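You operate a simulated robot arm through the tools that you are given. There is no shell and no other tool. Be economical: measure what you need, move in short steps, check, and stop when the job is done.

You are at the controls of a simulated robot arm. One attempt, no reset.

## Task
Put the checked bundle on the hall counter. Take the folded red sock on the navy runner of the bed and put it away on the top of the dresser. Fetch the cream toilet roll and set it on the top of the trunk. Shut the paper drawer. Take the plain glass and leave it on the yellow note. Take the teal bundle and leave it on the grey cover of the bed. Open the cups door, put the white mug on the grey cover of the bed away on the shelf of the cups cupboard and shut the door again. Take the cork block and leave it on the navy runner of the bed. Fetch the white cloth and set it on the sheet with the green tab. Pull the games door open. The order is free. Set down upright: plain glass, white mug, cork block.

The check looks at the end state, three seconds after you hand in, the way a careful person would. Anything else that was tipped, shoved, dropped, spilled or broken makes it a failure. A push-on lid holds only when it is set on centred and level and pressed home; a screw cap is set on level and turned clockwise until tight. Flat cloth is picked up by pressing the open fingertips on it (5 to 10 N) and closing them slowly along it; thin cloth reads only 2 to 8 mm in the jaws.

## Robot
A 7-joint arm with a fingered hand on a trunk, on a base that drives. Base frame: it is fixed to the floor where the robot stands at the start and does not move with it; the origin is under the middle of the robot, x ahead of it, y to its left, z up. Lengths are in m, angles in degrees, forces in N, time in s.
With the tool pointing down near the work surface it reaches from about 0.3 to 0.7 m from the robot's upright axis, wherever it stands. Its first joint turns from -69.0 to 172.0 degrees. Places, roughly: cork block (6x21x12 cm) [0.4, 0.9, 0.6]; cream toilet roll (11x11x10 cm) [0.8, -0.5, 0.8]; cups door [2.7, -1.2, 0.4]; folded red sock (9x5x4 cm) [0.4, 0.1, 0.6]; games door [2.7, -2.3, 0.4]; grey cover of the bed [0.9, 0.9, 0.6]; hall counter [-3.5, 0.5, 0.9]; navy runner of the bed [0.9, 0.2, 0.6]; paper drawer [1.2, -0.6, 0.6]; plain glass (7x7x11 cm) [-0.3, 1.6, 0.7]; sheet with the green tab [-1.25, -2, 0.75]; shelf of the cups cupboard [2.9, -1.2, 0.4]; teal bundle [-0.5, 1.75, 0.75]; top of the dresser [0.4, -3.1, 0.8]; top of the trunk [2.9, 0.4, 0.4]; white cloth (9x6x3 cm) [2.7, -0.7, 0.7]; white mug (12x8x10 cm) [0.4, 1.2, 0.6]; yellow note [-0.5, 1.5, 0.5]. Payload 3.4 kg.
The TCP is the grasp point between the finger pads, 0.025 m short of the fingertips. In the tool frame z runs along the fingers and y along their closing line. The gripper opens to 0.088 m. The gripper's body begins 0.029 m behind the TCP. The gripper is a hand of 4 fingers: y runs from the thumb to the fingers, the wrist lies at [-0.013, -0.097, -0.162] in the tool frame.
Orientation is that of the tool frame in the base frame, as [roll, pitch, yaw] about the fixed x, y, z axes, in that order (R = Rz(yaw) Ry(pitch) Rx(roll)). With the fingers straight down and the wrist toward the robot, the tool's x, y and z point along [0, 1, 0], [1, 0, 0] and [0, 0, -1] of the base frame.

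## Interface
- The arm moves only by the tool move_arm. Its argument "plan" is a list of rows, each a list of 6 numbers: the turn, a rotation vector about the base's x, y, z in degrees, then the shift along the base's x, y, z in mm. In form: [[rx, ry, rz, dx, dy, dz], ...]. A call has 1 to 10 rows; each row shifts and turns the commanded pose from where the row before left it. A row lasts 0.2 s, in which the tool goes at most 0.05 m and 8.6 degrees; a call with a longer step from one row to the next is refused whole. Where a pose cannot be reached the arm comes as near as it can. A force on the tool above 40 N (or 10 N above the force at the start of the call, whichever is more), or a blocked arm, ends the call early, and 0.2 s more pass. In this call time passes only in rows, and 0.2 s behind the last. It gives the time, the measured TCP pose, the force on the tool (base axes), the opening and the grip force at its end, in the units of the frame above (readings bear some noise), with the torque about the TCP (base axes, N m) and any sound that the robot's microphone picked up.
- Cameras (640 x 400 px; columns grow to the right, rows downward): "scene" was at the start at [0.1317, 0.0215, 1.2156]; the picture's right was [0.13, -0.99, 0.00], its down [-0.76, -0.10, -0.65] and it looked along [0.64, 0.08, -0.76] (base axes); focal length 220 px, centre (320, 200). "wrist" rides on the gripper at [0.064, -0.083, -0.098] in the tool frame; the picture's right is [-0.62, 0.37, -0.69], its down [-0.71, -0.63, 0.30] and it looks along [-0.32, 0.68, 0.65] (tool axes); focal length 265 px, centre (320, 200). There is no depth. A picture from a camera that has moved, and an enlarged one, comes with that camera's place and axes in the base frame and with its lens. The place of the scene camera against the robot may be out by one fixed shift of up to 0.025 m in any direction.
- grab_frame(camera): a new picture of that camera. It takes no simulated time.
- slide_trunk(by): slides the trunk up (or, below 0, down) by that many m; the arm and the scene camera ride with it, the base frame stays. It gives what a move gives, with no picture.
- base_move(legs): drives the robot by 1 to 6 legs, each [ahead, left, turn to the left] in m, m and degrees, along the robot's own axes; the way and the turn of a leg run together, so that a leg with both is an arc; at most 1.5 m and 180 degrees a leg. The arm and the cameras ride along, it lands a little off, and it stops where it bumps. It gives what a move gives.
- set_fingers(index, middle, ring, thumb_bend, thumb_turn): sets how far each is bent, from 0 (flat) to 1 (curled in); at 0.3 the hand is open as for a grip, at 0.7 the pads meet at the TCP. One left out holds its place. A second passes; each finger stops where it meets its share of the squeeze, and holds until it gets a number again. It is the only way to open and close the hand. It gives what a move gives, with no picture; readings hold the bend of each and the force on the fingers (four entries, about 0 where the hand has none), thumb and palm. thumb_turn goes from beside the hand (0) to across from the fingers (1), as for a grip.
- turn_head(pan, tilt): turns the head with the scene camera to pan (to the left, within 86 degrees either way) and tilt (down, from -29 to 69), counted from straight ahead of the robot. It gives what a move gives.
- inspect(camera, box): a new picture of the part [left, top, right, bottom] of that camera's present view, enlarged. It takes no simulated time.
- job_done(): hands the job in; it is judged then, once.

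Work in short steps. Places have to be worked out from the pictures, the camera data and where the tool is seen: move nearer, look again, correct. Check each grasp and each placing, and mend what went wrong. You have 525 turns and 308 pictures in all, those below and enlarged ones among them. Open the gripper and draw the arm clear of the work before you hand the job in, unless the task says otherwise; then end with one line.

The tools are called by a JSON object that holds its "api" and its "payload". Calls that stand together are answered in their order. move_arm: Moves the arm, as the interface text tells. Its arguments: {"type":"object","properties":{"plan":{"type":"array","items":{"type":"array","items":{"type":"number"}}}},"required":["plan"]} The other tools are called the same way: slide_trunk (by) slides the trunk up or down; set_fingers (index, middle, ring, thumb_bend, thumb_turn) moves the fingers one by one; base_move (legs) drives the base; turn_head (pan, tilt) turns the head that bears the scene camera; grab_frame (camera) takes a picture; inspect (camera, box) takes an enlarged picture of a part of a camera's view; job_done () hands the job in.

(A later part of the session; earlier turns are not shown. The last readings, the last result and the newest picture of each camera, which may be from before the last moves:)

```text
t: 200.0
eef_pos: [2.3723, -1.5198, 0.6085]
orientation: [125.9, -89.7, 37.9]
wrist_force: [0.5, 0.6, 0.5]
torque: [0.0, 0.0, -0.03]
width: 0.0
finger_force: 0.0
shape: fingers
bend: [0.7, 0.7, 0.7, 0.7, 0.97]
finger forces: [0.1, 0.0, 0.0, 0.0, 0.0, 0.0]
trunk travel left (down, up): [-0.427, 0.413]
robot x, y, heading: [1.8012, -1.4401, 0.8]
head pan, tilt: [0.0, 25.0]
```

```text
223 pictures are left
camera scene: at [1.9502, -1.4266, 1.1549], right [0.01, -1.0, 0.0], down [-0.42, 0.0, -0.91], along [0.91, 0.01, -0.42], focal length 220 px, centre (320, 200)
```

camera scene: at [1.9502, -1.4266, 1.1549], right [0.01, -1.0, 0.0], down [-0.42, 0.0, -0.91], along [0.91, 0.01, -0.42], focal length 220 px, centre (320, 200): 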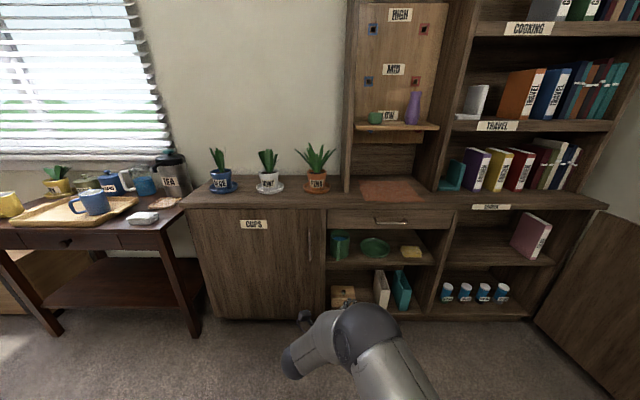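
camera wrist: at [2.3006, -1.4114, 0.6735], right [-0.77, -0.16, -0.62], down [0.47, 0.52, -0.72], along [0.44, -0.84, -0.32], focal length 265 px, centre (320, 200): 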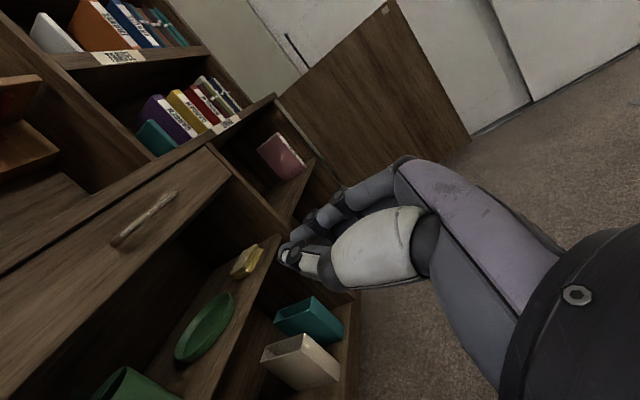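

Hand yaw is -16°; I restore it, open the hand, and line up with the cups handle (≈(2.70,-1.375)).

{"api": "move_arm", "payload": {"plan": [[0, 0, 8, 0, 15, -8], [0, 0, 7.5, 0, 15, -8]]}}

{"api": "set_fingers", "payload": {"index": 0.3, "middle": 0.3, "ring": 0.3, "thumb_bend": 0.3}}

{"api": "base_move", "payload": {"legs": [[0.13, 0.12, -0.5]]}}

{"api": "grab_frame", "payload": {"camera": "wrist"}}

```text
t: 200.6
eef_pos: [2.3749, -1.4894, 0.5934]
orientation: [117.7, -89.7, 61.8]
wrist_force: [-0.4, -0.4, -0.9]
torque: [0.03, 0.02, -0.01]
width: 0.0
finger_force: 0.0
shape: fingers
bend: [0.7, 0.7, 0.7, 0.7, 0.97]
finger forces: [0.0, 0.1, 0.0, 0.1, 0.0, 0.0]
trunk travel left (down, up): [-0.427, 0.413]
robot x, y, heading: [1.8074, -1.4407, 0.5]
head pan, tilt: [0.0, 25.0]
```

```text
t: 201.6
eef_pos: [2.3723, -1.4892, 0.5932]
orientation: [103.8, -89.7, 75.5]
wrist_force: [-0.1, -1.5, -0.9]
torque: [0.0, 0.03, -0.03]
width: 0.0844
finger_force: 0.1
shape: fingers
bend: [0.3, 0.3, 0.3, 0.3, 0.97]
finger forces: [0.1, 0.0, 0.0, 0.1, 0.1, 0.0]
trunk travel left (down, up): [-0.427, 0.413]
robot x, y, heading: [1.8045, -1.4411, 0.6]
head pan, tilt: [0.0, 25.0]
```

```text
t: 203.1
eef_pos: [2.5034, -1.3736, 0.594]
orientation: [92.1, -89.7, 86.6]
wrist_force: [-0.9, -0.1, 1.2]
torque: [0.02, 0.0, 0.01]
width: 0.0843
finger_force: 0.1
shape: fingers
bend: [0.3, 0.3, 0.3, 0.3, 0.97]
finger forces: [0.1, 0.0, 0.1, 0.0, 0.0, 0.0]
trunk travel left (down, up): [-0.427, 0.413]
robot x, y, heading: [1.9354, -1.3174, 0.1]
head pan, tilt: [0.0, 25.0]
```

```text
222 pictures are left
camera wrist: at [2.4062, -1.2854, 0.6575], right [-0.7, -0.36, -0.62], down [0.32, 0.62, -0.72], along [0.64, -0.7, -0.32], focal length 265 px, centre (320, 200)
```

wrist: 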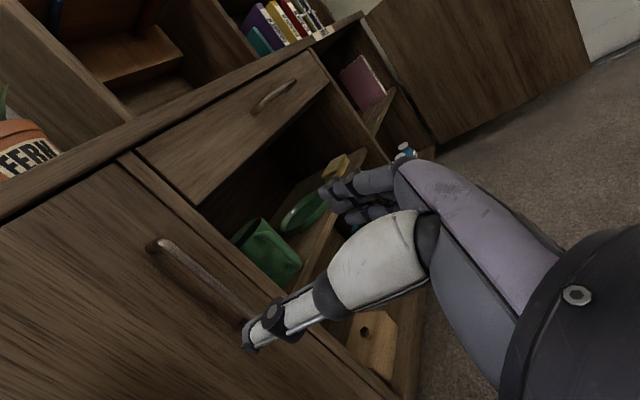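

Bar at y≈-1.392. I adjust and roll forward so the TCP is at x≈2.70, then close.

{"api": "move_arm", "payload": {"plan": [[0, 0, 0, 0, -18, -15]]}}

{"api": "base_move", "payload": {"legs": [[0.192, 0, 0]]}}

{"api": "grab_frame", "payload": {"camera": "wrist"}}

```text
t: 203.5
eef_pos: [2.5031, -1.3908, 0.5772]
orientation: [113.2, -89.6, 65.5]
wrist_force: [-0.7, 0.5, -0.3]
torque: [-0.02, -0.01, -0.04]
width: 0.0844
finger_force: 0.1
shape: fingers
bend: [0.3, 0.3, 0.3, 0.3, 0.97]
finger forces: [0.0, 0.1, 0.0, 0.0, 0.0, 0.0]
trunk travel left (down, up): [-0.427, 0.413]
robot x, y, heading: [1.9323, -1.3197, -0.1]
head pan, tilt: [0.0, 25.0]
```

```text
t: 205.1
eef_pos: [2.6958, -1.3896, 0.5774]
orientation: [106.7, -89.7, 72.0]
wrist_force: [0.2, -0.2, -0.5]
torque: [-0.01, 0.02, 0.02]
width: 0.0844
finger_force: 0.0
shape: fingers
bend: [0.3, 0.3, 0.3, 0.3, 0.97]
finger forces: [0.0, 0.0, 0.1, 0.0, 0.0, 0.0]
trunk travel left (down, up): [-0.427, 0.413]
robot x, y, heading: [2.1269, -1.3151, -0.0]
head pan, tilt: [0.0, 25.0]
```

```text
221 pictures are left
camera wrist: at [2.5986, -1.3037, 0.642], right [-0.7, -0.36, -0.62], down [0.32, 0.62, -0.72], along [0.64, -0.7, -0.32], focal length 265 px, centre (320, 200)
```

wrist: 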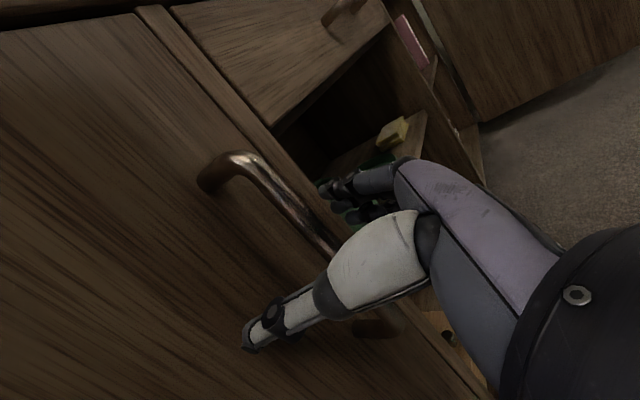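

{"api": "move_arm", "payload": {"plan": [[0, 0, 0, 4, 0, 0]]}}

{"api": "set_fingers", "payload": {"index": 0.7, "middle": 0.7, "ring": 0.7, "thumb_bend": 0.7}}

{"api": "inspect", "payload": {"camera": "wrist", "box": [180, 110, 440, 340]}}

```text
t: 205.5
eef_pos: [2.6987, -1.3909, 0.5787]
orientation: [115.3, -89.7, 63.5]
wrist_force: [0.0, -0.8, 0.6]
torque: [-0.02, 0.01, 0.0]
width: 0.0844
finger_force: 0.1
shape: fingers
bend: [0.3, 0.3, 0.3, 0.3, 0.97]
finger forces: [0.0, 0.1, 0.0, 0.1, 0.0, 0.0]
trunk travel left (down, up): [-0.427, 0.413]
robot x, y, heading: [2.1274, -1.3198, 0.1]
head pan, tilt: [0.0, 25.0]
```

```text
t: 206.5
eef_pos: [2.6991, -1.3898, 0.5774]
orientation: [102.3, -89.6, 76.4]
wrist_force: [-0.2, 0.7, 0.7]
torque: [0.02, -0.04, -0.01]
width: 0.0
finger_force: 0.1
shape: fingers
bend: [0.7, 0.7, 0.7, 0.7, 0.97]
finger forces: [0.1, 0.1, 0.0, 0.0, 0.0, 0.1]
trunk travel left (down, up): [-0.427, 0.413]
robot x, y, heading: [2.1276, -1.3168, 0.0]
head pan, tilt: [0.0, 25.0]
```

```text
1.74 times, centred on (310, 225) of wrist
camera zoom: at [2.6024, -1.3038, 0.6421], right [-0.7, -0.36, -0.62], down [0.32, 0.62, -0.72], along [0.64, -0.7, -0.32], focal length 462 px, centre (337, 156)
```

zoom: 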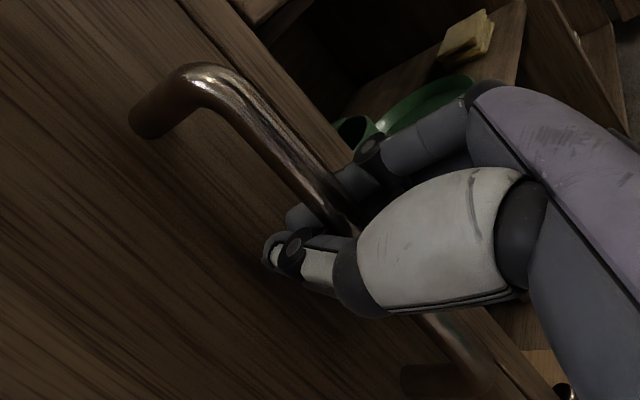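

Caged. I pull back along the arc (hinge on the left).

{"api": "base_move", "payload": {"legs": [[-0.12, 0.014, 0]]}}

{"api": "move_arm", "payload": {"plan": [[0, 0, 7, 0, 0, 0], [0, 0, 7, 0, 0, 0]]}}

{"api": "base_move", "payload": {"legs": [[-0.12, 0.045, 0]]}}

{"api": "move_arm", "payload": {"plan": [[0, 0, 7, 0, 0, 0], [0, 0, 7, 0, 0, 0]]}}

{"api": "grab_frame", "payload": {"camera": "scene"}}

{"api": "grab_frame", "payload": {"camera": "wrist"}}

```text
t: 207.7
eef_pos: [2.5803, -1.375, 0.5779]
orientation: [110.4, -89.7, 68.4]
wrist_force: [1.3, 4.5, 0.0]
torque: [-0.02, 0.03, 0.04]
width: 0.0048
finger_force: 2.7
shape: fingers
bend: [0.7, 0.7, 0.7, 0.65, 0.97]
finger forces: [0.0, 0.1, 0.0, 0.1, 4.8, 0.1]
trunk travel left (down, up): [-0.427, 0.413]
robot x, y, heading: [2.0039, -1.3059, 0.0]
head pan, tilt: [0.0, 25.0]
```

```text
t: 208.3
eef_pos: [2.58, -1.3747, 0.5783]
orientation: [115.5, -89.6, 77.4]
wrist_force: [1.4, 2.7, -0.5]
torque: [-0.04, -0.02, 0.03]
width: 0.0032
finger_force: 1.6
shape: fingers
bend: [0.7, 0.7, 0.7, 0.66, 0.97]
finger forces: [0.1, 0.0, 0.0, 0.1, 3.2, 0.0]
trunk travel left (down, up): [-0.427, 0.413]
robot x, y, heading: [2.006, -1.3026, 0.1]
head pan, tilt: [0.0, 25.0]
```

```text
t: 209.6
eef_pos: [2.4589, -1.3299, 0.5786]
orientation: [110.7, -89.6, 82.2]
wrist_force: [5.7, 8.8, -1.3]
torque: [-0.06, -0.01, -0.03]
width: 0.0101
finger_force: 4.5
shape: fingers
bend: [0.7, 0.7, 0.7, 0.61, 0.97]
finger forces: [0.0, 0.1, 0.1, 0.0, 9.0, 0.0]
trunk travel left (down, up): [-0.427, 0.413]
robot x, y, heading: [1.8839, -1.2587, 0.3]
head pan, tilt: [0.0, 25.0]
```

```text
t: 210.2
eef_pos: [2.4579, -1.3309, 0.5786]
orientation: [95.1, -89.6, 111.8]
wrist_force: [2.0, 4.2, 0.7]
torque: [-0.04, -0.02, -0.03]
width: 0.0059
finger_force: 2.3
shape: fingers
bend: [0.69, 0.69, 0.7, 0.65, 0.97]
finger forces: [0.5, 0.4, 0.3, 0.0, 3.8, 0.0]
trunk travel left (down, up): [-0.427, 0.413]
robot x, y, heading: [1.8844, -1.2603, 0.1]
head pan, tilt: [0.0, 25.0]
```

```text
219 pictures are left
camera scene: at [2.032, -1.2467, 1.1549], right [0.0, -1.0, 0.0], down [-0.42, 0.0, -0.91], along [0.91, 0.0, -0.42], focal length 220 px, centre (320, 200)
```

scene: 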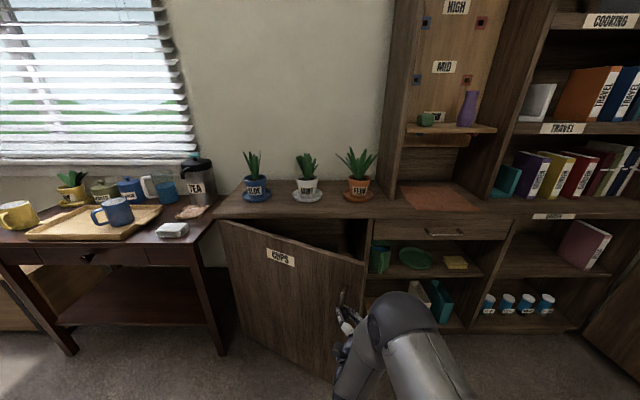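

```text
218 pictures are left
camera wrist: at [2.3316, -1.2996, 0.6424], right [-0.45, -0.65, -0.62], down [-0.01, 0.7, -0.72], along [0.89, -0.32, -0.32], focal length 265 px, centre (320, 200)
```

wrist: 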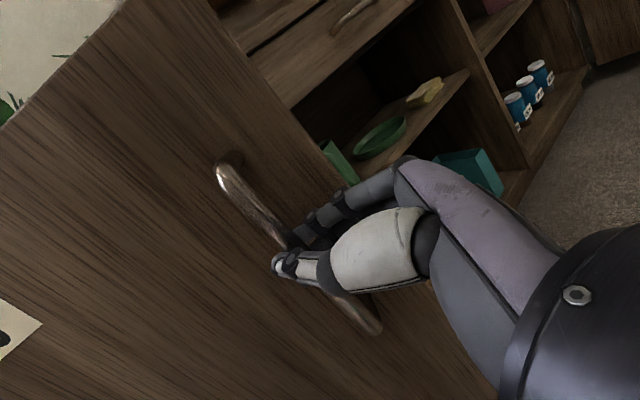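

Door at ~30°. I continue the arc.

{"api": "base_move", "payload": {"legs": [[-0.104, 0.08, 0]]}}

{"api": "move_arm", "payload": {"plan": [[0, 0, 7, 0, 0, 0], [0, 0, 7, 0, 0, 0]]}}

{"api": "base_move", "payload": {"legs": [[-0.08, 0.1, 0]]}}

{"api": "grab_frame", "payload": {"camera": "scene"}}

{"api": "grab_frame", "payload": {"camera": "wrist"}}

```text
t: 211.5
eef_pos: [2.3527, -1.251, 0.5789]
orientation: [95.1, -89.7, 111.8]
wrist_force: [3.6, 3.6, 1.0]
torque: [-0.01, 0.02, 0.02]
width: 0.0059
finger_force: 3.3
shape: fingers
bend: [0.69, 0.69, 0.69, 0.64, 0.97]
finger forces: [0.6, 0.6, 0.2, 0.0, 4.1, 0.0]
trunk travel left (down, up): [-0.427, 0.413]
robot x, y, heading: [1.7787, -1.1766, 0.1]
head pan, tilt: [0.0, 25.0]
```

```text
t: 212.1
eef_pos: [2.3545, -1.2517, 0.5777]
orientation: [84.0, -89.7, 136.8]
wrist_force: [-1.6, -2.8, 0.8]
torque: [-0.06, 0.0, -0.42]
width: 0.0062
finger_force: 10.1
shape: fingers
bend: [0.67, 0.69, 0.67, 0.67, 0.97]
finger forces: [2.7, 13.3, 2.4, 0.0, 1.8, 0.0]
trunk travel left (down, up): [-0.427, 0.413]
robot x, y, heading: [1.7826, -1.1799, 0.1]
head pan, tilt: [0.0, 25.0]
```

```text
t: 213.4
eef_pos: [2.2738, -1.1532, 0.5787]
orientation: [85.9, -89.8, 135.0]
wrist_force: [-10.8, -9.0, -0.9]
torque: [-0.05, 0.24, -1.22]
width: 0.0087
finger_force: 24.2
shape: fingers
bend: [0.61, 0.69, 0.63, 0.7, 0.97]
finger forces: [5.9, 24.9, 16.9, 0.1, 0.0, 0.0]
trunk travel left (down, up): [-0.427, 0.413]
robot x, y, heading: [1.6994, -1.0805, -0.0]
head pan, tilt: [0.0, 25.0]
```

```text
217 pictures are left
camera scene: at [1.8457, -1.069, 1.1551], right [0.0, -1.0, 0.0], down [-0.42, 0.0, -0.91], along [0.91, 0.0, -0.42], focal length 220 px, centre (320, 200)
```

scene: 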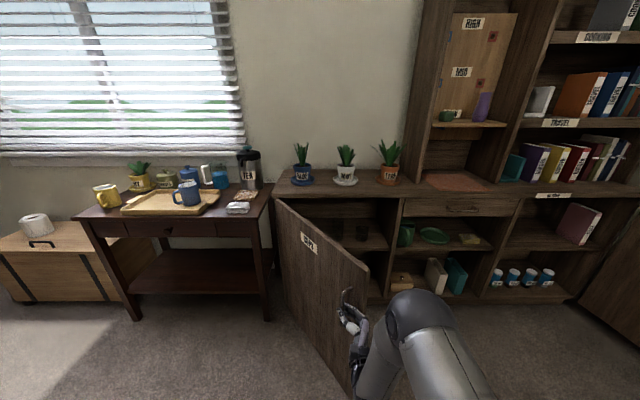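

```text
216 pictures are left
camera wrist: at [2.1431, -1.1532, 0.6428], right [-0.28, -0.73, -0.62], down [-0.18, 0.67, -0.72], along [0.94, -0.09, -0.32], focal length 265 px, centre (320, 200)
```

wrist: 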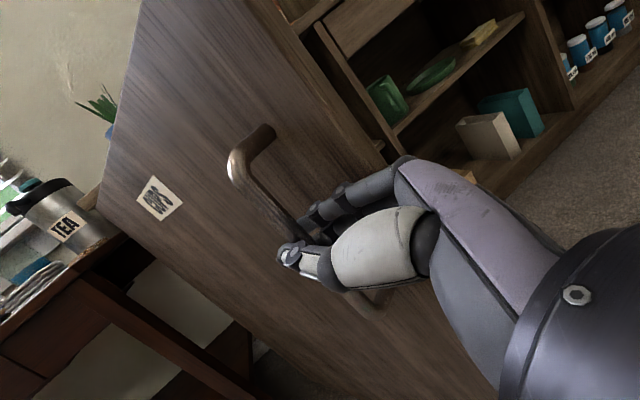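

Door at ~60°. I open the fingers, draw straight back off the handle, then push from inside.

{"api": "set_fingers", "payload": {"index": 0.25, "middle": 0.25, "ring": 0.25, "thumb_bend": 0.25}}

{"api": "move_arm", "payload": {"plan": [[0, 0, 0, -20, -18, 0], [0, 0, 0, -30, -27, 0], [0, 0, 0, -30, -27, 0], [0, 0, -8, 0, -30, 0], [0, 0, -8, 0, -30, 0], [0, 0, -8, 0, -30, 0]]}}

{"api": "set_fingers", "payload": {"index": 0.7, "middle": 0.7, "ring": 0.7, "thumb_bend": 0.7}}

{"api": "grab_frame", "payload": {"camera": "scene"}}

```text
t: 214.4
eef_pos: [2.2734, -1.1522, 0.5784]
orientation: [106.1, -89.8, 114.8]
wrist_force: [-0.3, -0.4, 0.1]
torque: [0.01, 0.01, 0.01]
width: 0.094
finger_force: 0.0
shape: fingers
bend: [0.25, 0.25, 0.25, 0.25, 0.97]
finger forces: [0.0, 0.0, 0.1, 0.0, 0.0, 0.0]
trunk travel left (down, up): [-0.427, 0.413]
robot x, y, heading: [1.6987, -1.0786, 0.0]
head pan, tilt: [0.0, 25.0]
```

```text
t: 215.8
eef_pos: [2.1922, -1.315, 0.5797]
orientation: [112.1, -89.7, 84.7]
wrist_force: [-0.2, -0.2, 0.2]
torque: [0.0, 0.04, 0.02]
width: 0.0942
finger_force: 0.1
shape: fingers
bend: [0.25, 0.25, 0.25, 0.25, 0.97]
finger forces: [0.0, 0.0, 0.0, 0.1, 0.0, 0.0]
trunk travel left (down, up): [-0.427, 0.413]
robot x, y, heading: [1.6993, -1.0787, -0.1]
head pan, tilt: [0.0, 25.0]
```

```text
t: 216.8
eef_pos: [2.1932, -1.3137, 0.5795]
orientation: [122.2, -89.7, 74.7]
wrist_force: [0.0, -0.4, 0.2]
torque: [-0.02, 0.03, 0.02]
width: 0.0
finger_force: 0.1
shape: fingers
bend: [0.7, 0.7, 0.7, 0.7, 0.97]
finger forces: [0.0, 0.0, 0.1, 0.0, 0.1, 0.0]
trunk travel left (down, up): [-0.427, 0.413]
robot x, y, heading: [1.6996, -1.0779, 0.2]
head pan, tilt: [0.0, 25.0]
```

```text
215 pictures are left
camera scene: at [1.8468, -1.0681, 1.1549], right [0.0, -1.0, 0.0], down [-0.42, 0.0, -0.91], along [0.91, 0.0, -0.42], focal length 220 px, centre (320, 200)
```

scene: 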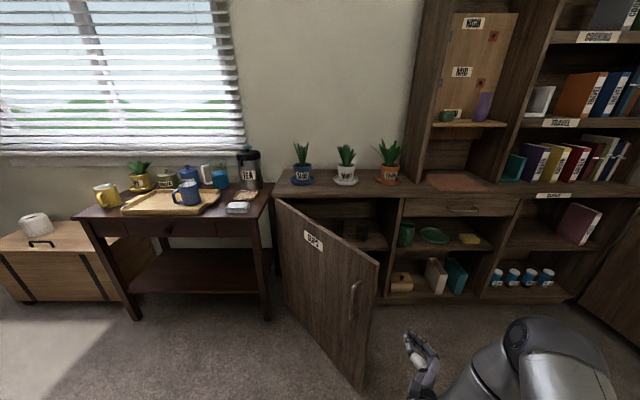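

Door free edge is near (2.37,-1.24). I go right and forward past its edge with the arm extended, then sweep left.

{"api": "base_move", "payload": {"legs": [[0, -0.15, 0], [0.1, 0, 0]]}}

{"api": "move_arm", "payload": {"plan": [[0, 0, 0, 45, 0, 0], [0, 0, 0, 45, 0, 0], [0, 0, 0, 45, 0, 0], [0, 0, 0, 40, 0, 0]]}}

{"api": "grab_frame", "payload": {"camera": "scene"}}

```text
t: 218.9
eef_pos: [2.2942, -1.464, 0.5796]
orientation: [136.2, -89.8, 60.5]
wrist_force: [1.0, -0.3, 0.8]
torque: [0.0, -0.02, -0.04]
width: 0.0001
finger_force: 0.1
shape: fingers
bend: [0.7, 0.7, 0.7, 0.7, 0.97]
finger forces: [0.0, 0.1, 0.1, 0.1, 0.0, 0.1]
trunk travel left (down, up): [-0.427, 0.413]
robot x, y, heading: [1.7978, -1.228, 0.0]
head pan, tilt: [0.0, 25.0]
```

```text
t: 219.9
eef_pos: [2.4702, -1.4672, 0.5767]
orientation: [108.7, -89.7, 87.9]
wrist_force: [0.0, -0.2, 0.1]
torque: [-0.03, 0.0, 0.01]
width: 0.0001
finger_force: 0.1
shape: fingers
bend: [0.7, 0.7, 0.7, 0.7, 0.97]
finger forces: [0.1, 0.1, 0.1, 0.0, 0.0, 0.0]
trunk travel left (down, up): [-0.427, 0.413]
robot x, y, heading: [1.797, -1.2268, -0.0]
head pan, tilt: [0.0, 25.0]
```

```text
214 pictures are left
camera scene: at [1.9467, -1.2192, 1.1549], right [0.0, -1.0, 0.0], down [-0.42, 0.0, -0.91], along [0.91, 0.0, -0.42], focal length 220 px, centre (320, 200)
```

scene: 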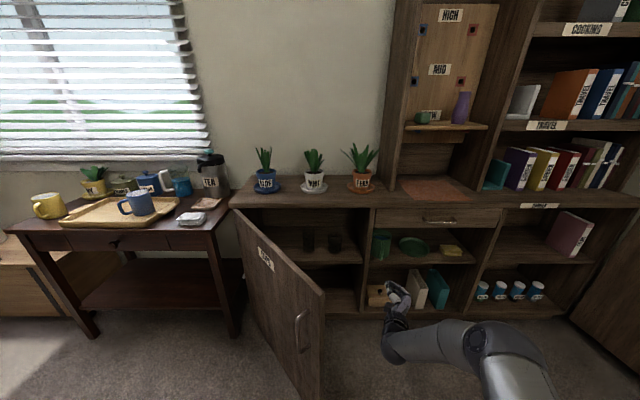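

Hand is inside the door's swing. I sweep left.

{"api": "base_move", "payload": {"legs": [[0, 0.3, 0]]}}

{"api": "move_arm", "payload": {"plan": [[0, 0, 0, 0, 30, 0], [0, 0, 0, 0, 30, 0], [0, 0, 0, 0, 30, 0], [0, 0, 0, 0, 30, 0]]}}

{"api": "grab_frame", "payload": {"camera": "scene"}}

```text
t: 221.4
eef_pos: [2.4671, -1.3155, 0.5724]
orientation: [138.2, -89.1, 57.8]
wrist_force: [-0.4, -0.3, -0.1]
torque: [0.01, -0.04, -0.02]
width: 0.0
finger_force: 0.0
shape: fingers
bend: [0.7, 0.7, 0.7, 0.7, 0.97]
finger forces: [0.0, 0.0, 0.0, 0.0, 0.1, 0.1]
trunk travel left (down, up): [-0.427, 0.413]
robot x, y, heading: [1.7967, -1.0678, 0.0]
head pan, tilt: [0.0, 25.0]
stopped in leg 1: the robot was blocked; the commanded pose is now the measured one
```

```text
t: 222.4
eef_pos: [2.4666, -1.1937, 0.5721]
orientation: [136.6, -89.1, 59.4]
wrist_force: [0.4, -0.4, 0.1]
torque: [0.0, 0.0, -0.01]
width: 0.0
finger_force: 0.1
shape: fingers
bend: [0.7, 0.7, 0.7, 0.7, 0.97]
finger forces: [0.0, 0.1, 0.1, 0.1, 0.1, 0.0]
trunk travel left (down, up): [-0.427, 0.413]
robot x, y, heading: [1.7985, -1.0683, 0.0]
head pan, tilt: [0.0, 25.0]
```

```text
213 pictures are left
camera scene: at [1.9469, -1.0575, 1.1549], right [0.0, -1.0, 0.0], down [-0.42, 0.0, -0.91], along [0.91, 0.0, -0.42], focal length 220 px, centre (320, 200)
```

scene: 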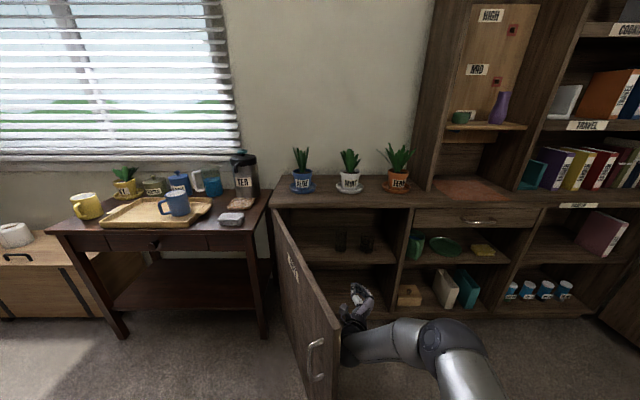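

Door ~70°; I keep sweeping left with the arm.

{"api": "move_arm", "payload": {"plan": [[0, 0, 0, 0, 30, 0], [0, 0, 0, 0, 30, 0], [0, 0, 0, 0, 30, 0], [0, 0, 0, 0, 30, 0], [0, 0, 0, 0, 30, 0]]}}

{"api": "grab_frame", "payload": {"camera": "scene"}}

```text
t: 223.6
eef_pos: [2.4676, -1.0465, 0.5723]
orientation: [139.5, -89.0, 56.4]
wrist_force: [0.2, -0.6, -0.4]
torque: [0.04, 0.02, -0.02]
width: 0.0
finger_force: 0.0
shape: fingers
bend: [0.7, 0.7, 0.7, 0.7, 0.97]
finger forces: [0.0, 0.0, 0.1, 0.0, 0.1, 0.1]
trunk travel left (down, up): [-0.427, 0.413]
robot x, y, heading: [1.8029, -1.0669, 0.0]
head pan, tilt: [0.0, 25.0]
```

```text
212 pictures are left
camera scene: at [1.9469, -1.0574, 1.155], right [0.0, -1.0, 0.0], down [-0.42, 0.0, -0.91], along [0.91, 0.0, -0.42], focal length 220 px, centre (320, 200)
```

scene: 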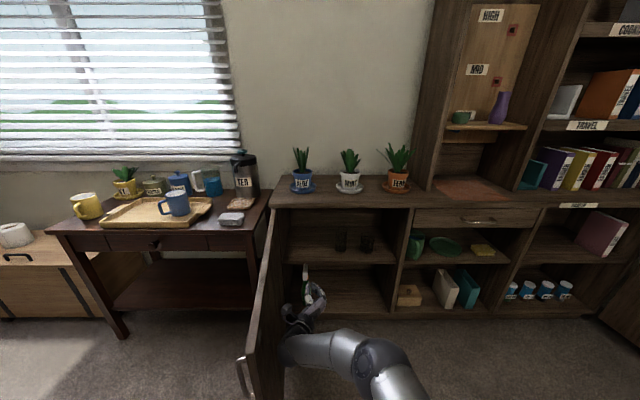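

Door is open past 90°, two cups on the inner shelf. I withdraw right and back, then turn the hand to point down again.

{"api": "move_arm", "payload": {"plan": [[0, 0, 0, 0, -40, 0], [0, 0, 0, -20, -40, 0], [0, 0, 0, -45, 0, 0], [0, 0, 0, -45, 0, 0], [0, 0, 0, -45, 0, 0]]}}

{"api": "base_move", "payload": {"legs": [[-0.3, -0.15, 0]]}}

{"api": "move_arm", "payload": {"plan": [[-4.94, 4.94, 4.94, 0, 0, 20], [-4.94, 4.94, 4.94, 0, 0, 20], [-4.94, 4.94, 4.94, 0, 0, 20], [-4.94, 4.94, 4.94, 0, 0, 20], [-4.94, 4.94, 4.94, 0, 0, 20], [-4.94, 4.94, 4.94, 0, 0, 20], [-4.94, 4.94, 4.94, 0, 0, 20]]}}

{"api": "move_arm", "payload": {"plan": [[-4.94, 4.94, 4.94, 0, 0, 10], [-4.94, 4.94, 4.94, 0, 0, 10], [-4.94, 4.94, 4.94, 0, 0, 10], [-4.94, 4.94, 4.94, 0, 0, 10], [-4.94, 4.94, 4.94, 0, 0, 10], [-4.94, 4.94, 4.94, 0, 0, 10], [-4.94, 4.94, 4.94, 0, 0, 10]]}}

{"api": "grab_frame", "payload": {"camera": "scene"}}

```text
t: 224.8
eef_pos: [2.3118, -1.1252, 0.5742]
orientation: [139.1, -89.1, 56.9]
wrist_force: [0.5, 0.1, -0.5]
torque: [-0.02, 0.02, 0.01]
width: 0.0003
finger_force: 0.0
shape: fingers
bend: [0.7, 0.7, 0.7, 0.7, 0.97]
finger forces: [0.0, 0.1, 0.0, 0.2, 0.0, 0.0]
trunk travel left (down, up): [-0.427, 0.413]
robot x, y, heading: [1.7982, -1.0683, -0.3]
head pan, tilt: [0.0, 25.0]
```

```text
t: 227.0
eef_pos: [2.0107, -1.2729, 0.5744]
orientation: [144.0, -89.0, 51.8]
wrist_force: [0.4, 0.1, 0.1]
torque: [0.03, 0.02, -0.02]
width: 0.0001
finger_force: 0.2
shape: fingers
bend: [0.7, 0.7, 0.7, 0.7, 0.97]
finger forces: [0.0, 0.0, 0.1, 0.0, 0.0, 0.0]
trunk travel left (down, up): [-0.427, 0.413]
robot x, y, heading: [1.4993, -1.2164, -0.4]
head pan, tilt: [0.0, 25.0]
```

```text
t: 228.6
eef_pos: [2.0087, -1.2745, 0.716]
orientation: [168.7, -41.1, 64.3]
wrist_force: [-0.1, -0.4, 0.8]
torque: [0.0, 0.02, 0.02]
width: 0.0
finger_force: 0.0
shape: fingers
bend: [0.7, 0.7, 0.7, 0.7, 0.97]
finger forces: [0.0, 0.0, 0.1, 0.1, 0.0, 0.0]
trunk travel left (down, up): [-0.427, 0.413]
robot x, y, heading: [1.4991, -1.2162, -0.4]
head pan, tilt: [0.0, 25.0]
```

```text
t: 230.2
eef_pos: [2.0092, -1.2739, 0.7841]
orientation: [-164.1, 0.6, 90.7]
wrist_force: [0.0, -0.2, 0.7]
torque: [0.01, 0.01, 0.03]
width: 0.0
finger_force: 0.0
shape: fingers
bend: [0.7, 0.7, 0.7, 0.7, 0.97]
finger forces: [0.1, 0.1, 0.1, 0.1, 0.0, 0.1]
trunk travel left (down, up): [-0.427, 0.413]
robot x, y, heading: [1.503, -1.2191, -0.3]
head pan, tilt: [0.0, 25.0]
```

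```text
211 pictures are left
camera scene: at [1.6454, -1.2059, 1.1549], right [-0.01, -1.0, 0.0], down [-0.42, 0.0, -0.91], along [0.91, 0.0, -0.42], focal length 220 px, centre (320, 200)
```

scene: 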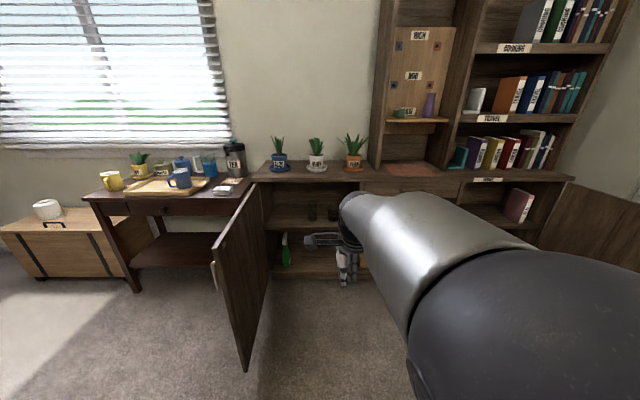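

Tips are tilted 16°; I straighten the hand. The cloth I'll take after the cups door is shut (the door bars the way). Now I drive to the bed's left side for cork and mug.

{"api": "move_arm", "payload": {"plan": [[0, -8, 0, -30, 10, 0], [0, -8, 0, -30, 10, 0], [0, 0, 0, -40, 10, 20]]}}

{"api": "slide_trunk", "payload": {"by": 0.2}}

{"api": "base_move", "payload": {"legs": [[-1.2, 0, 0], [-0.65, 0, 0], [0, 1.0, 0], [0, 0.95, 0]]}}

{"api": "turn_head", "payload": {"pan": 10, "tilt": 40}}

{"api": "grab_frame", "payload": {"camera": "scene"}}

{"api": "grab_frame", "payload": {"camera": "wrist"}}

```text
t: 231.0
eef_pos: [1.9112, -1.2427, 0.8059]
orientation: [179.6, 0.6, 90.5]
wrist_force: [0.7, 0.6, 0.6]
torque: [-0.04, -0.01, 0.03]
width: 0.0
finger_force: 0.0
shape: fingers
bend: [0.7, 0.7, 0.7, 0.7, 0.98]
finger forces: [0.0, 0.1, 0.0, 0.1, 0.0, 0.0]
out of reach, approached as far as the arm can: row 1, 2
trunk travel left (down, up): [-0.427, 0.413]
robot x, y, heading: [1.4954, -1.2169, -0.5]
head pan, tilt: [0.0, 25.0]
```

```text
t: 233.1
eef_pos: [1.9106, -1.2421, 1.0051]
orientation: [179.7, 0.4, 90.5]
wrist_force: [-1.0, 0.5, 0.4]
torque: [0.0, -0.01, -0.06]
width: 0.0001
finger_force: 0.0
shape: fingers
bend: [0.7, 0.7, 0.7, 0.7, 0.98]
finger forces: [0.1, 0.1, 0.0, 0.0, 0.0, 0.1]
trunk travel left (down, up): [-0.627, 0.213]
robot x, y, heading: [1.4989, -1.217, -0.3]
head pan, tilt: [0.0, 25.0]
```

```text
t: 252.0
eef_pos: [0.0309, 0.7407, 1.0054]
orientation: [179.7, 0.4, 90.9]
wrist_force: [-0.1, -0.2, -0.4]
torque: [0.0, 0.0, -0.03]
width: 0.0001
finger_force: 0.1
shape: fingers
bend: [0.7, 0.7, 0.7, 0.7, 0.98]
finger forces: [0.1, 0.0, 0.1, 0.0, 0.1, 0.0]
trunk travel left (down, up): [-0.627, 0.213]
robot x, y, heading: [-0.3854, 0.7642, -0.1]
head pan, tilt: [0.0, 25.0]
```

```text
t: 252.8
eef_pos: [0.0298, 0.7409, 1.0064]
orientation: [179.7, 0.5, 90.7]
wrist_force: [0.2, 0.1, -0.1]
torque: [-0.01, -0.02, 0.03]
width: 0.0
finger_force: 0.0
shape: fingers
bend: [0.7, 0.7, 0.7, 0.7, 0.98]
finger forces: [0.0, 0.0, 0.0, 0.0, 0.0, 0.1]
trunk travel left (down, up): [-0.627, 0.213]
robot x, y, heading: [-0.3791, 0.7639, -0.3]
head pan, tilt: [10.0, 40.0]
```

```text
210 pictures are left
camera scene: at [-0.2429, 0.7905, 1.3317], right [0.17, -0.99, 0.0], down [-0.63, -0.11, -0.77], along [0.76, 0.13, -0.64], focal length 220 px, centre (320, 200)
```

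scene: 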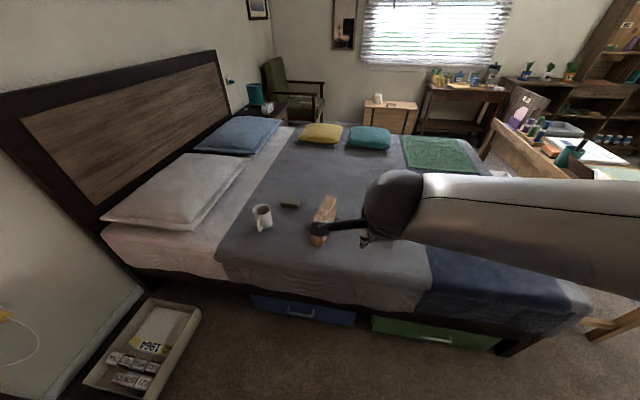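

```text
209 pictures are left
camera wrist: at [-0.054, 0.8055, 1.1027], right [0.37, -0.61, 0.7], down [-0.62, -0.73, -0.3], along [0.69, -0.32, -0.65], focal length 265 px, centre (320, 200)
```

wrist: 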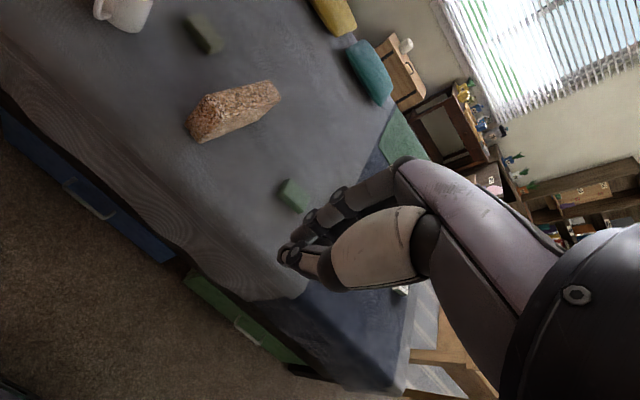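

Cork at about (0.45,0.885), long axis ~-9° from x. I drive 0.25 m closer and turn the hand 80° so it closes across the 6 cm side.

{"api": "base_move", "payload": {"legs": [[0.24, 0, 0]]}}

{"api": "set_fingers", "payload": {"index": 0.3, "middle": 0.3, "ring": 0.3, "thumb_bend": 0.3}}

{"api": "move_arm", "payload": {"plan": [[0, 0, 8.1, 16, 10, -15], [0, 0, 8.1, 16, 10, -15], [0, 0, 8.1, 16, 10, -15], [0, 0, 8.1, 16, 10, -15], [0, 0, 8.1, 16, 10, -15], [0, 0, 8.1, 16, 10, -15], [0, 0, 8.1, 16, 15, -15], [0, 0, 8.1, 16, 20, -15], [0, 0, 8.1, 16, 25, -15], [0, 0, 8.1, 16, 25, -15]]}}

{"api": "grab_frame", "payload": {"camera": "wrist"}}

{"api": "grab_frame", "payload": {"camera": "scene"}}

```text
t: 254.6
eef_pos: [0.2748, 0.74, 1.0041]
orientation: [179.8, 0.6, 90.6]
wrist_force: [0.5, 0.2, 0.3]
torque: [-0.03, 0.02, -0.04]
width: 0.0
finger_force: 0.1
shape: fingers
bend: [0.7, 0.7, 0.7, 0.7, 0.98]
finger forces: [0.1, 0.0, 0.0, 0.0, 0.1, 0.0]
trunk travel left (down, up): [-0.627, 0.213]
robot x, y, heading: [-0.1404, 0.7636, -0.2]
head pan, tilt: [10.0, 40.0]
```

```text
t: 255.6
eef_pos: [0.2743, 0.7387, 1.0063]
orientation: [179.7, 0.6, 90.5]
wrist_force: [0.8, 0.4, 1.1]
torque: [-0.01, 0.0, 0.01]
width: 0.0841
finger_force: 0.0
shape: fingers
bend: [0.3, 0.3, 0.3, 0.3, 0.98]
finger forces: [0.0, 0.0, 0.0, 0.0, 0.0, 0.1]
trunk travel left (down, up): [-0.627, 0.213]
robot x, y, heading: [-0.1359, 0.7639, -0.3]
head pan, tilt: [10.0, 40.0]
```

```text
t: 257.8
eef_pos: [0.4348, 0.883, 0.8552]
orientation: [179.6, 0.4, 171.7]
wrist_force: [-0.1, -0.4, -0.4]
torque: [-0.02, 0.06, -0.03]
width: 0.0842
finger_force: 0.0
shape: fingers
bend: [0.3, 0.3, 0.3, 0.3, 0.98]
finger forces: [0.0, 0.0, 0.0, 0.0, 0.1, 0.0]
trunk travel left (down, up): [-0.627, 0.213]
robot x, y, heading: [-0.1408, 0.7641, -0.5]
head pan, tilt: [10.0, 40.0]
```

```text
208 pictures are left
camera wrist: at [0.3564, 0.8106, 0.9528], right [0.66, 0.27, 0.7], down [0.62, -0.72, -0.3], along [0.42, 0.63, -0.65], focal length 265 px, centre (320, 200)
```

wrist: 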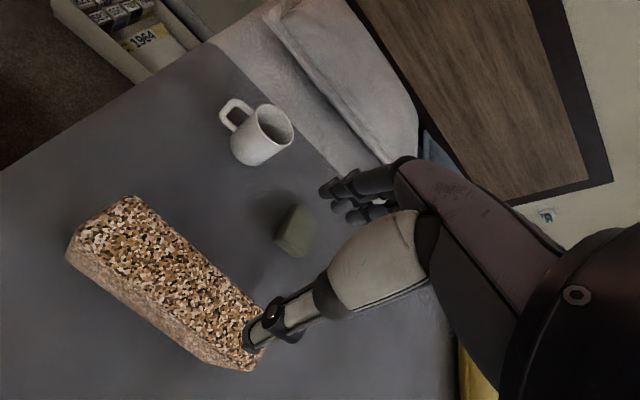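

```text
207 pictures are left
camera scene: at [-0.0001, 0.7909, 1.3315], right [0.17, -0.99, 0.0], down [-0.63, -0.11, -0.77], along [0.75, 0.13, -0.64], focal length 220 px, centre (320, 200)
```

scene: 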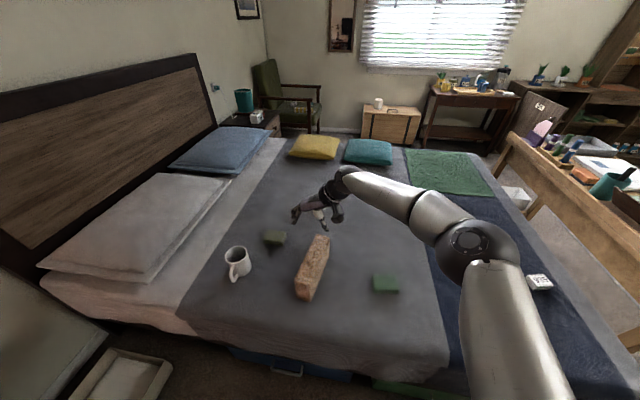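

Cork top centre ≈ (0.443,0.875), yaw matches. I descend over it.

{"api": "move_arm", "payload": {"plan": [[0, 0, 0, 8, -8, -40], [0, 0, 0, 0, 0, -45], [0, 0, 0, 0, 0, -30]]}}

{"api": "grab_frame", "payload": {"camera": "wrist"}}

```text
t: 258.6
eef_pos: [0.441, 0.8756, 0.7414]
orientation: [179.7, 0.6, 171.7]
wrist_force: [0.0, 0.5, 0.1]
torque: [-0.02, 0.03, -0.01]
width: 0.0843
finger_force: 0.0
shape: fingers
bend: [0.3, 0.3, 0.3, 0.3, 0.98]
finger forces: [0.0, 0.0, 0.0, 0.0, 0.1, 0.0]
trunk travel left (down, up): [-0.627, 0.213]
robot x, y, heading: [-0.1406, 0.7626, -0.2]
head pan, tilt: [10.0, 40.0]
```

```text
206 pictures are left
camera wrist: at [0.3635, 0.8037, 0.8394], right [0.66, 0.27, 0.7], down [0.62, -0.73, -0.3], along [0.43, 0.63, -0.65], focal length 265 px, centre (320, 200)
```

wrist: 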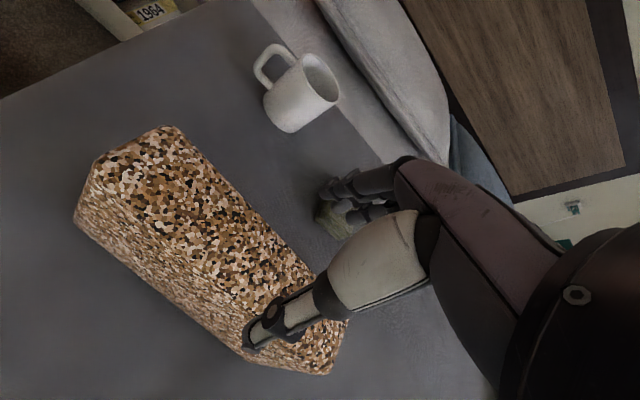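

Centre (0.436,0.8735), angle ~-12°. Small yaw correction, then down to grasp height and close.

{"api": "move_arm", "payload": {"plan": [[0, 0, -3, -4, -2, -30], [0, 0, 0, 0, 0, -30], [0, 0, 0, 0, 0, -17]]}}

{"api": "set_fingers", "payload": {"index": 0.7, "middle": 0.7, "ring": 0.7, "thumb_bend": 0.7}}

{"api": "grab_frame", "payload": {"camera": "wrist"}}

```text
t: 259.4
eef_pos: [0.437, 0.8747, 0.6637]
orientation: [179.7, 0.7, 168.6]
wrist_force: [0.5, 2.3, 4.6]
torque: [0.08, 0.04, -0.02]
width: 0.0861
finger_force: 1.9
shape: fingers
bend: [0.29, 0.3, 0.3, 0.3, 0.98]
finger forces: [3.8, 0.1, 0.1, 0.0, 0.1, 0.0]
trunk travel left (down, up): [-0.627, 0.213]
robot x, y, heading: [-0.1431, 0.7649, -0.0]
head pan, tilt: [10.0, 40.0]
```

```text
t: 260.4
eef_pos: [0.4378, 0.8741, 0.6638]
orientation: [179.7, 0.6, 168.6]
wrist_force: [0.7, 2.4, 3.7]
torque: [0.38, 0.0, 0.19]
width: 0.0522
finger_force: 30.3
shape: fingers
bend: [0.39, 0.49, 0.48, 0.56, 0.96]
finger forces: [15.5, 7.3, 8.0, 0.0, 29.3, 0.0]
trunk travel left (down, up): [-0.627, 0.213]
robot x, y, heading: [-0.1382, 0.7637, -0.4]
head pan, tilt: [10.0, 40.0]
```

```text
205 pictures are left
camera wrist: at [0.356, 0.8054, 0.7612], right [0.67, 0.24, 0.7], down [0.58, -0.76, -0.3], along [0.46, 0.61, -0.65], focal length 265 px, centre (320, 200)
```

wrist: 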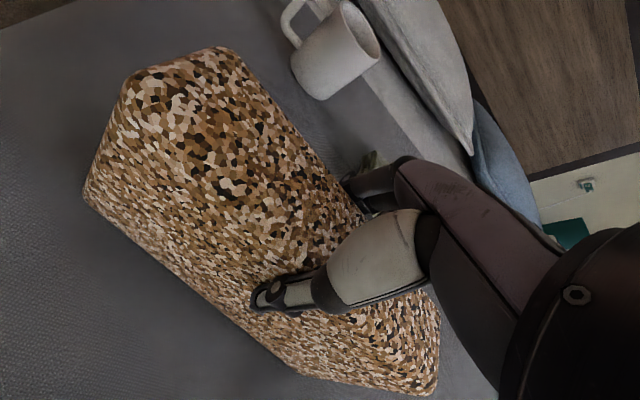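

Cork held with 30 N. I lift and drive 0.62 m to the right, over the navy runner.

{"api": "move_arm", "payload": {"plan": [[0, 0, 0, 0, 0, 15], [0, 0, 0, 0, 0, 40], [0, 0, 0, 0, 0, 45], [0, 0, 0, 20, 0, 40]]}}

{"api": "base_move", "payload": {"legs": [[0, -0.63, 0]]}}

{"api": "turn_head", "payload": {"pan": 5, "tilt": 50}}

{"api": "grab_frame", "payload": {"camera": "scene"}}

{"api": "grab_frame", "payload": {"camera": "wrist"}}

```text
t: 261.4
eef_pos: [0.4548, 0.8749, 0.805]
orientation: [179.8, 0.5, 168.7]
wrist_force: [0.4, -1.1, -3.2]
torque: [0.02, 0.02, 0.0]
width: 0.0524
finger_force: 26.4
shape: fingers
bend: [0.39, 0.5, 0.49, 0.56, 0.95]
finger forces: [13.7, 6.3, 6.5, 0.0, 27.6, 0.0]
trunk travel left (down, up): [-0.627, 0.213]
robot x, y, heading: [-0.1402, 0.7672, -0.4]
head pan, tilt: [10.0, 40.0]
```

```text
t: 264.9
eef_pos: [0.4547, 0.2508, 0.804]
orientation: [179.7, 0.5, 169.4]
wrist_force: [0.2, -0.7, -3.2]
torque: [0.05, -0.03, 0.01]
width: 0.0525
finger_force: 26.6
shape: fingers
bend: [0.39, 0.5, 0.49, 0.56, 0.95]
finger forces: [13.7, 6.3, 6.5, 0.0, 27.5, 0.0]
trunk travel left (down, up): [-0.627, 0.213]
robot x, y, heading: [-0.1387, 0.1302, 0.5]
head pan, tilt: [10.0, 40.0]
```

```text
t: 265.6
eef_pos: [0.4551, 0.2521, 0.8038]
orientation: [179.8, 0.4, 169.4]
wrist_force: [1.1, -0.1, -2.4]
torque: [0.03, 0.01, -0.01]
width: 0.0522
finger_force: 26.8
shape: fingers
bend: [0.39, 0.5, 0.49, 0.56, 0.95]
finger forces: [13.7, 6.3, 6.5, 0.0, 27.3, 0.1]
trunk travel left (down, up): [-0.627, 0.213]
robot x, y, heading: [-0.1416, 0.1302, 0.4]
head pan, tilt: [5.0, 50.0]
```

```text
204 pictures are left
camera scene: at [-0.0057, 0.1517, 1.3174], right [0.1, -1.0, 0.0], down [-0.76, -0.07, -0.64], along [0.64, 0.06, -0.77], focal length 220 px, centre (320, 200)
```

scene: 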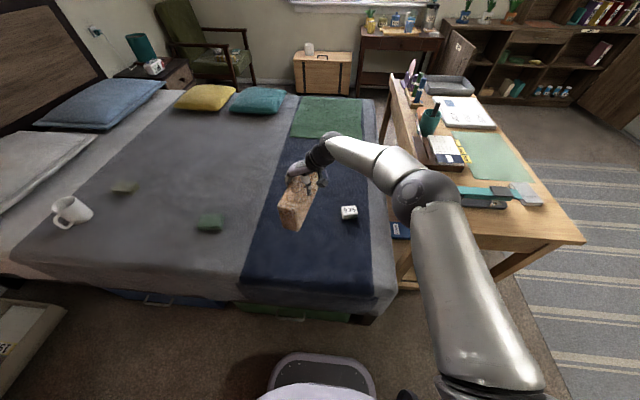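

```text
203 pictures are left
camera wrist: at [0.3753, 0.1817, 0.9014], right [0.67, 0.25, 0.7], down [0.59, -0.75, -0.3], along [0.45, 0.61, -0.65], focal length 265 px, centre (320, 200)
```

wrist: 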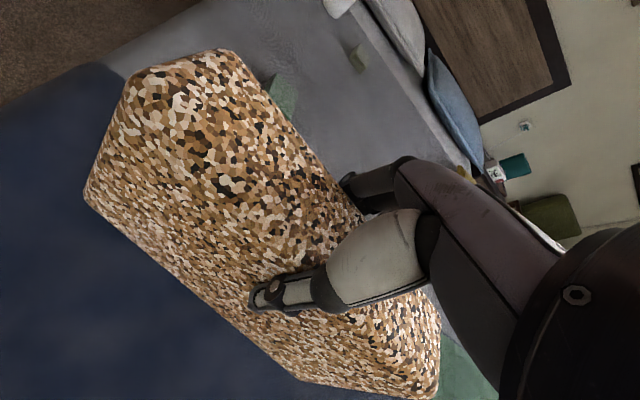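

Cork over the runner's middle. I lower to contact.

{"api": "move_arm", "payload": {"plan": [[0, 0, 0, 0, 0, -40], [0, 0, 0, 0, 0, -45], [0, 0, 0, 0, 0, -35], [0, 0, 0, 0, 0, -10], [0, 0, 0, 0, 0, -5], [0, 0, 0, 0, 0, -4], [0, 0, 0, 0, 0, -4]]}}

```text
t: 267.2
eef_pos: [0.4553, 0.251, 0.6651]
orientation: [179.5, 0.8, 169.2]
wrist_force: [0.6, -2.9, 16.4]
torque: [0.28, 0.07, 0.07]
width: 0.0523
finger_force: 28.8
shape: fingers
bend: [0.39, 0.5, 0.49, 0.57, 0.95]
finger forces: [14.5, 6.4, 6.9, 0.1, 29.7, 0.0]
trunk travel left (down, up): [-0.627, 0.213]
robot x, y, heading: [-0.1384, 0.1321, 0.7]
head pan, tilt: [5.0, 50.0]
```

Contact (16 N). I release and lift away straight up.

{"api": "set_fingers", "payload": {"index": 0.25, "middle": 0.25, "ring": 0.25, "thumb_bend": 0.25}}

{"api": "move_arm", "payload": {"plan": [[0, 0, 0, 0, 0, 20], [0, 0, 0, 0, 0, 40], [0, 0, 0, 0, 0, 48], [0, 0, 0, 0, 0, 48], [0, 0, 0, 0, 0, 48], [0, 0, 0, 0, 0, 48]]}}

{"api": "grab_frame", "payload": {"camera": "wrist"}}

{"api": "grab_frame", "payload": {"camera": "scene"}}

```text
t: 268.2
eef_pos: [0.4535, 0.2523, 0.6608]
orientation: [179.7, 0.5, 169.5]
wrist_force: [-1.0, -1.1, 0.8]
torque: [-0.03, -0.01, 0.0]
width: 0.0944
finger_force: 0.9
shape: fingers
bend: [0.25, 0.25, 0.25, 0.25, 0.97]
finger forces: [0.1, 0.0, 0.1, 0.0, 1.1, 0.0]
trunk travel left (down, up): [-0.627, 0.213]
robot x, y, heading: [-0.1366, 0.1284, 0.7]
head pan, tilt: [5.0, 50.0]
```

```text
t: 269.6
eef_pos: [0.455, 0.2529, 0.9135]
orientation: [179.6, 0.5, 169.4]
wrist_force: [0.0, -0.4, 0.0]
torque: [0.0, 0.01, 0.0]
width: 0.0945
finger_force: 0.0
shape: fingers
bend: [0.25, 0.25, 0.25, 0.25, 0.97]
finger forces: [0.0, 0.1, 0.1, 0.0, 0.0, 0.1]
trunk travel left (down, up): [-0.627, 0.213]
robot x, y, heading: [-0.1387, 0.1368, 0.7]
head pan, tilt: [5.0, 50.0]
```

```text
202 pictures are left
camera wrist: at [0.3747, 0.1834, 1.0111], right [0.67, 0.25, 0.7], down [0.59, -0.75, -0.3], along [0.45, 0.61, -0.65], focal length 265 px, centre (320, 200)
```

wrist: 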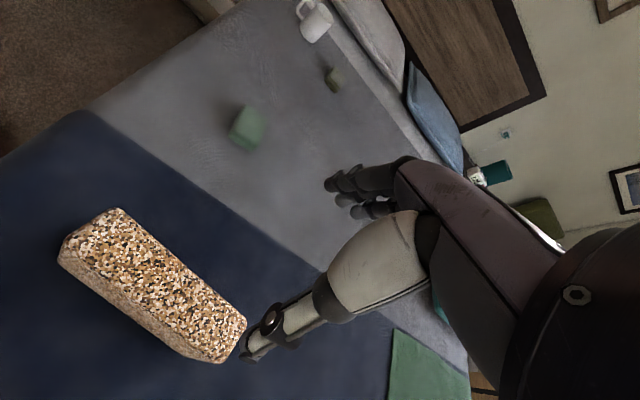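

```text
201 pictures are left
camera scene: at [-0.0071, 0.1518, 1.3175], right [0.1, -1.0, 0.0], down [-0.76, -0.07, -0.64], along [0.64, 0.06, -0.77], focal length 220 px, centre (320, 200)
```

scene: 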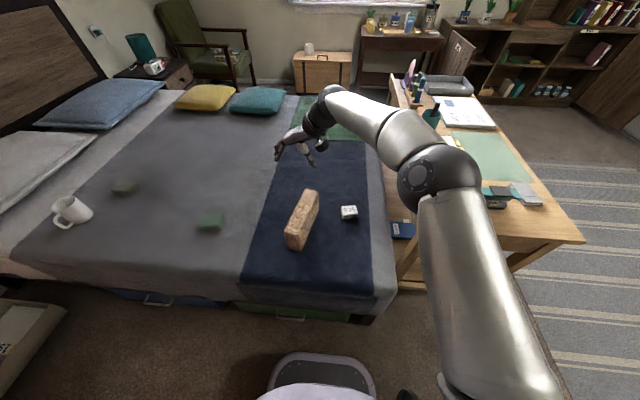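

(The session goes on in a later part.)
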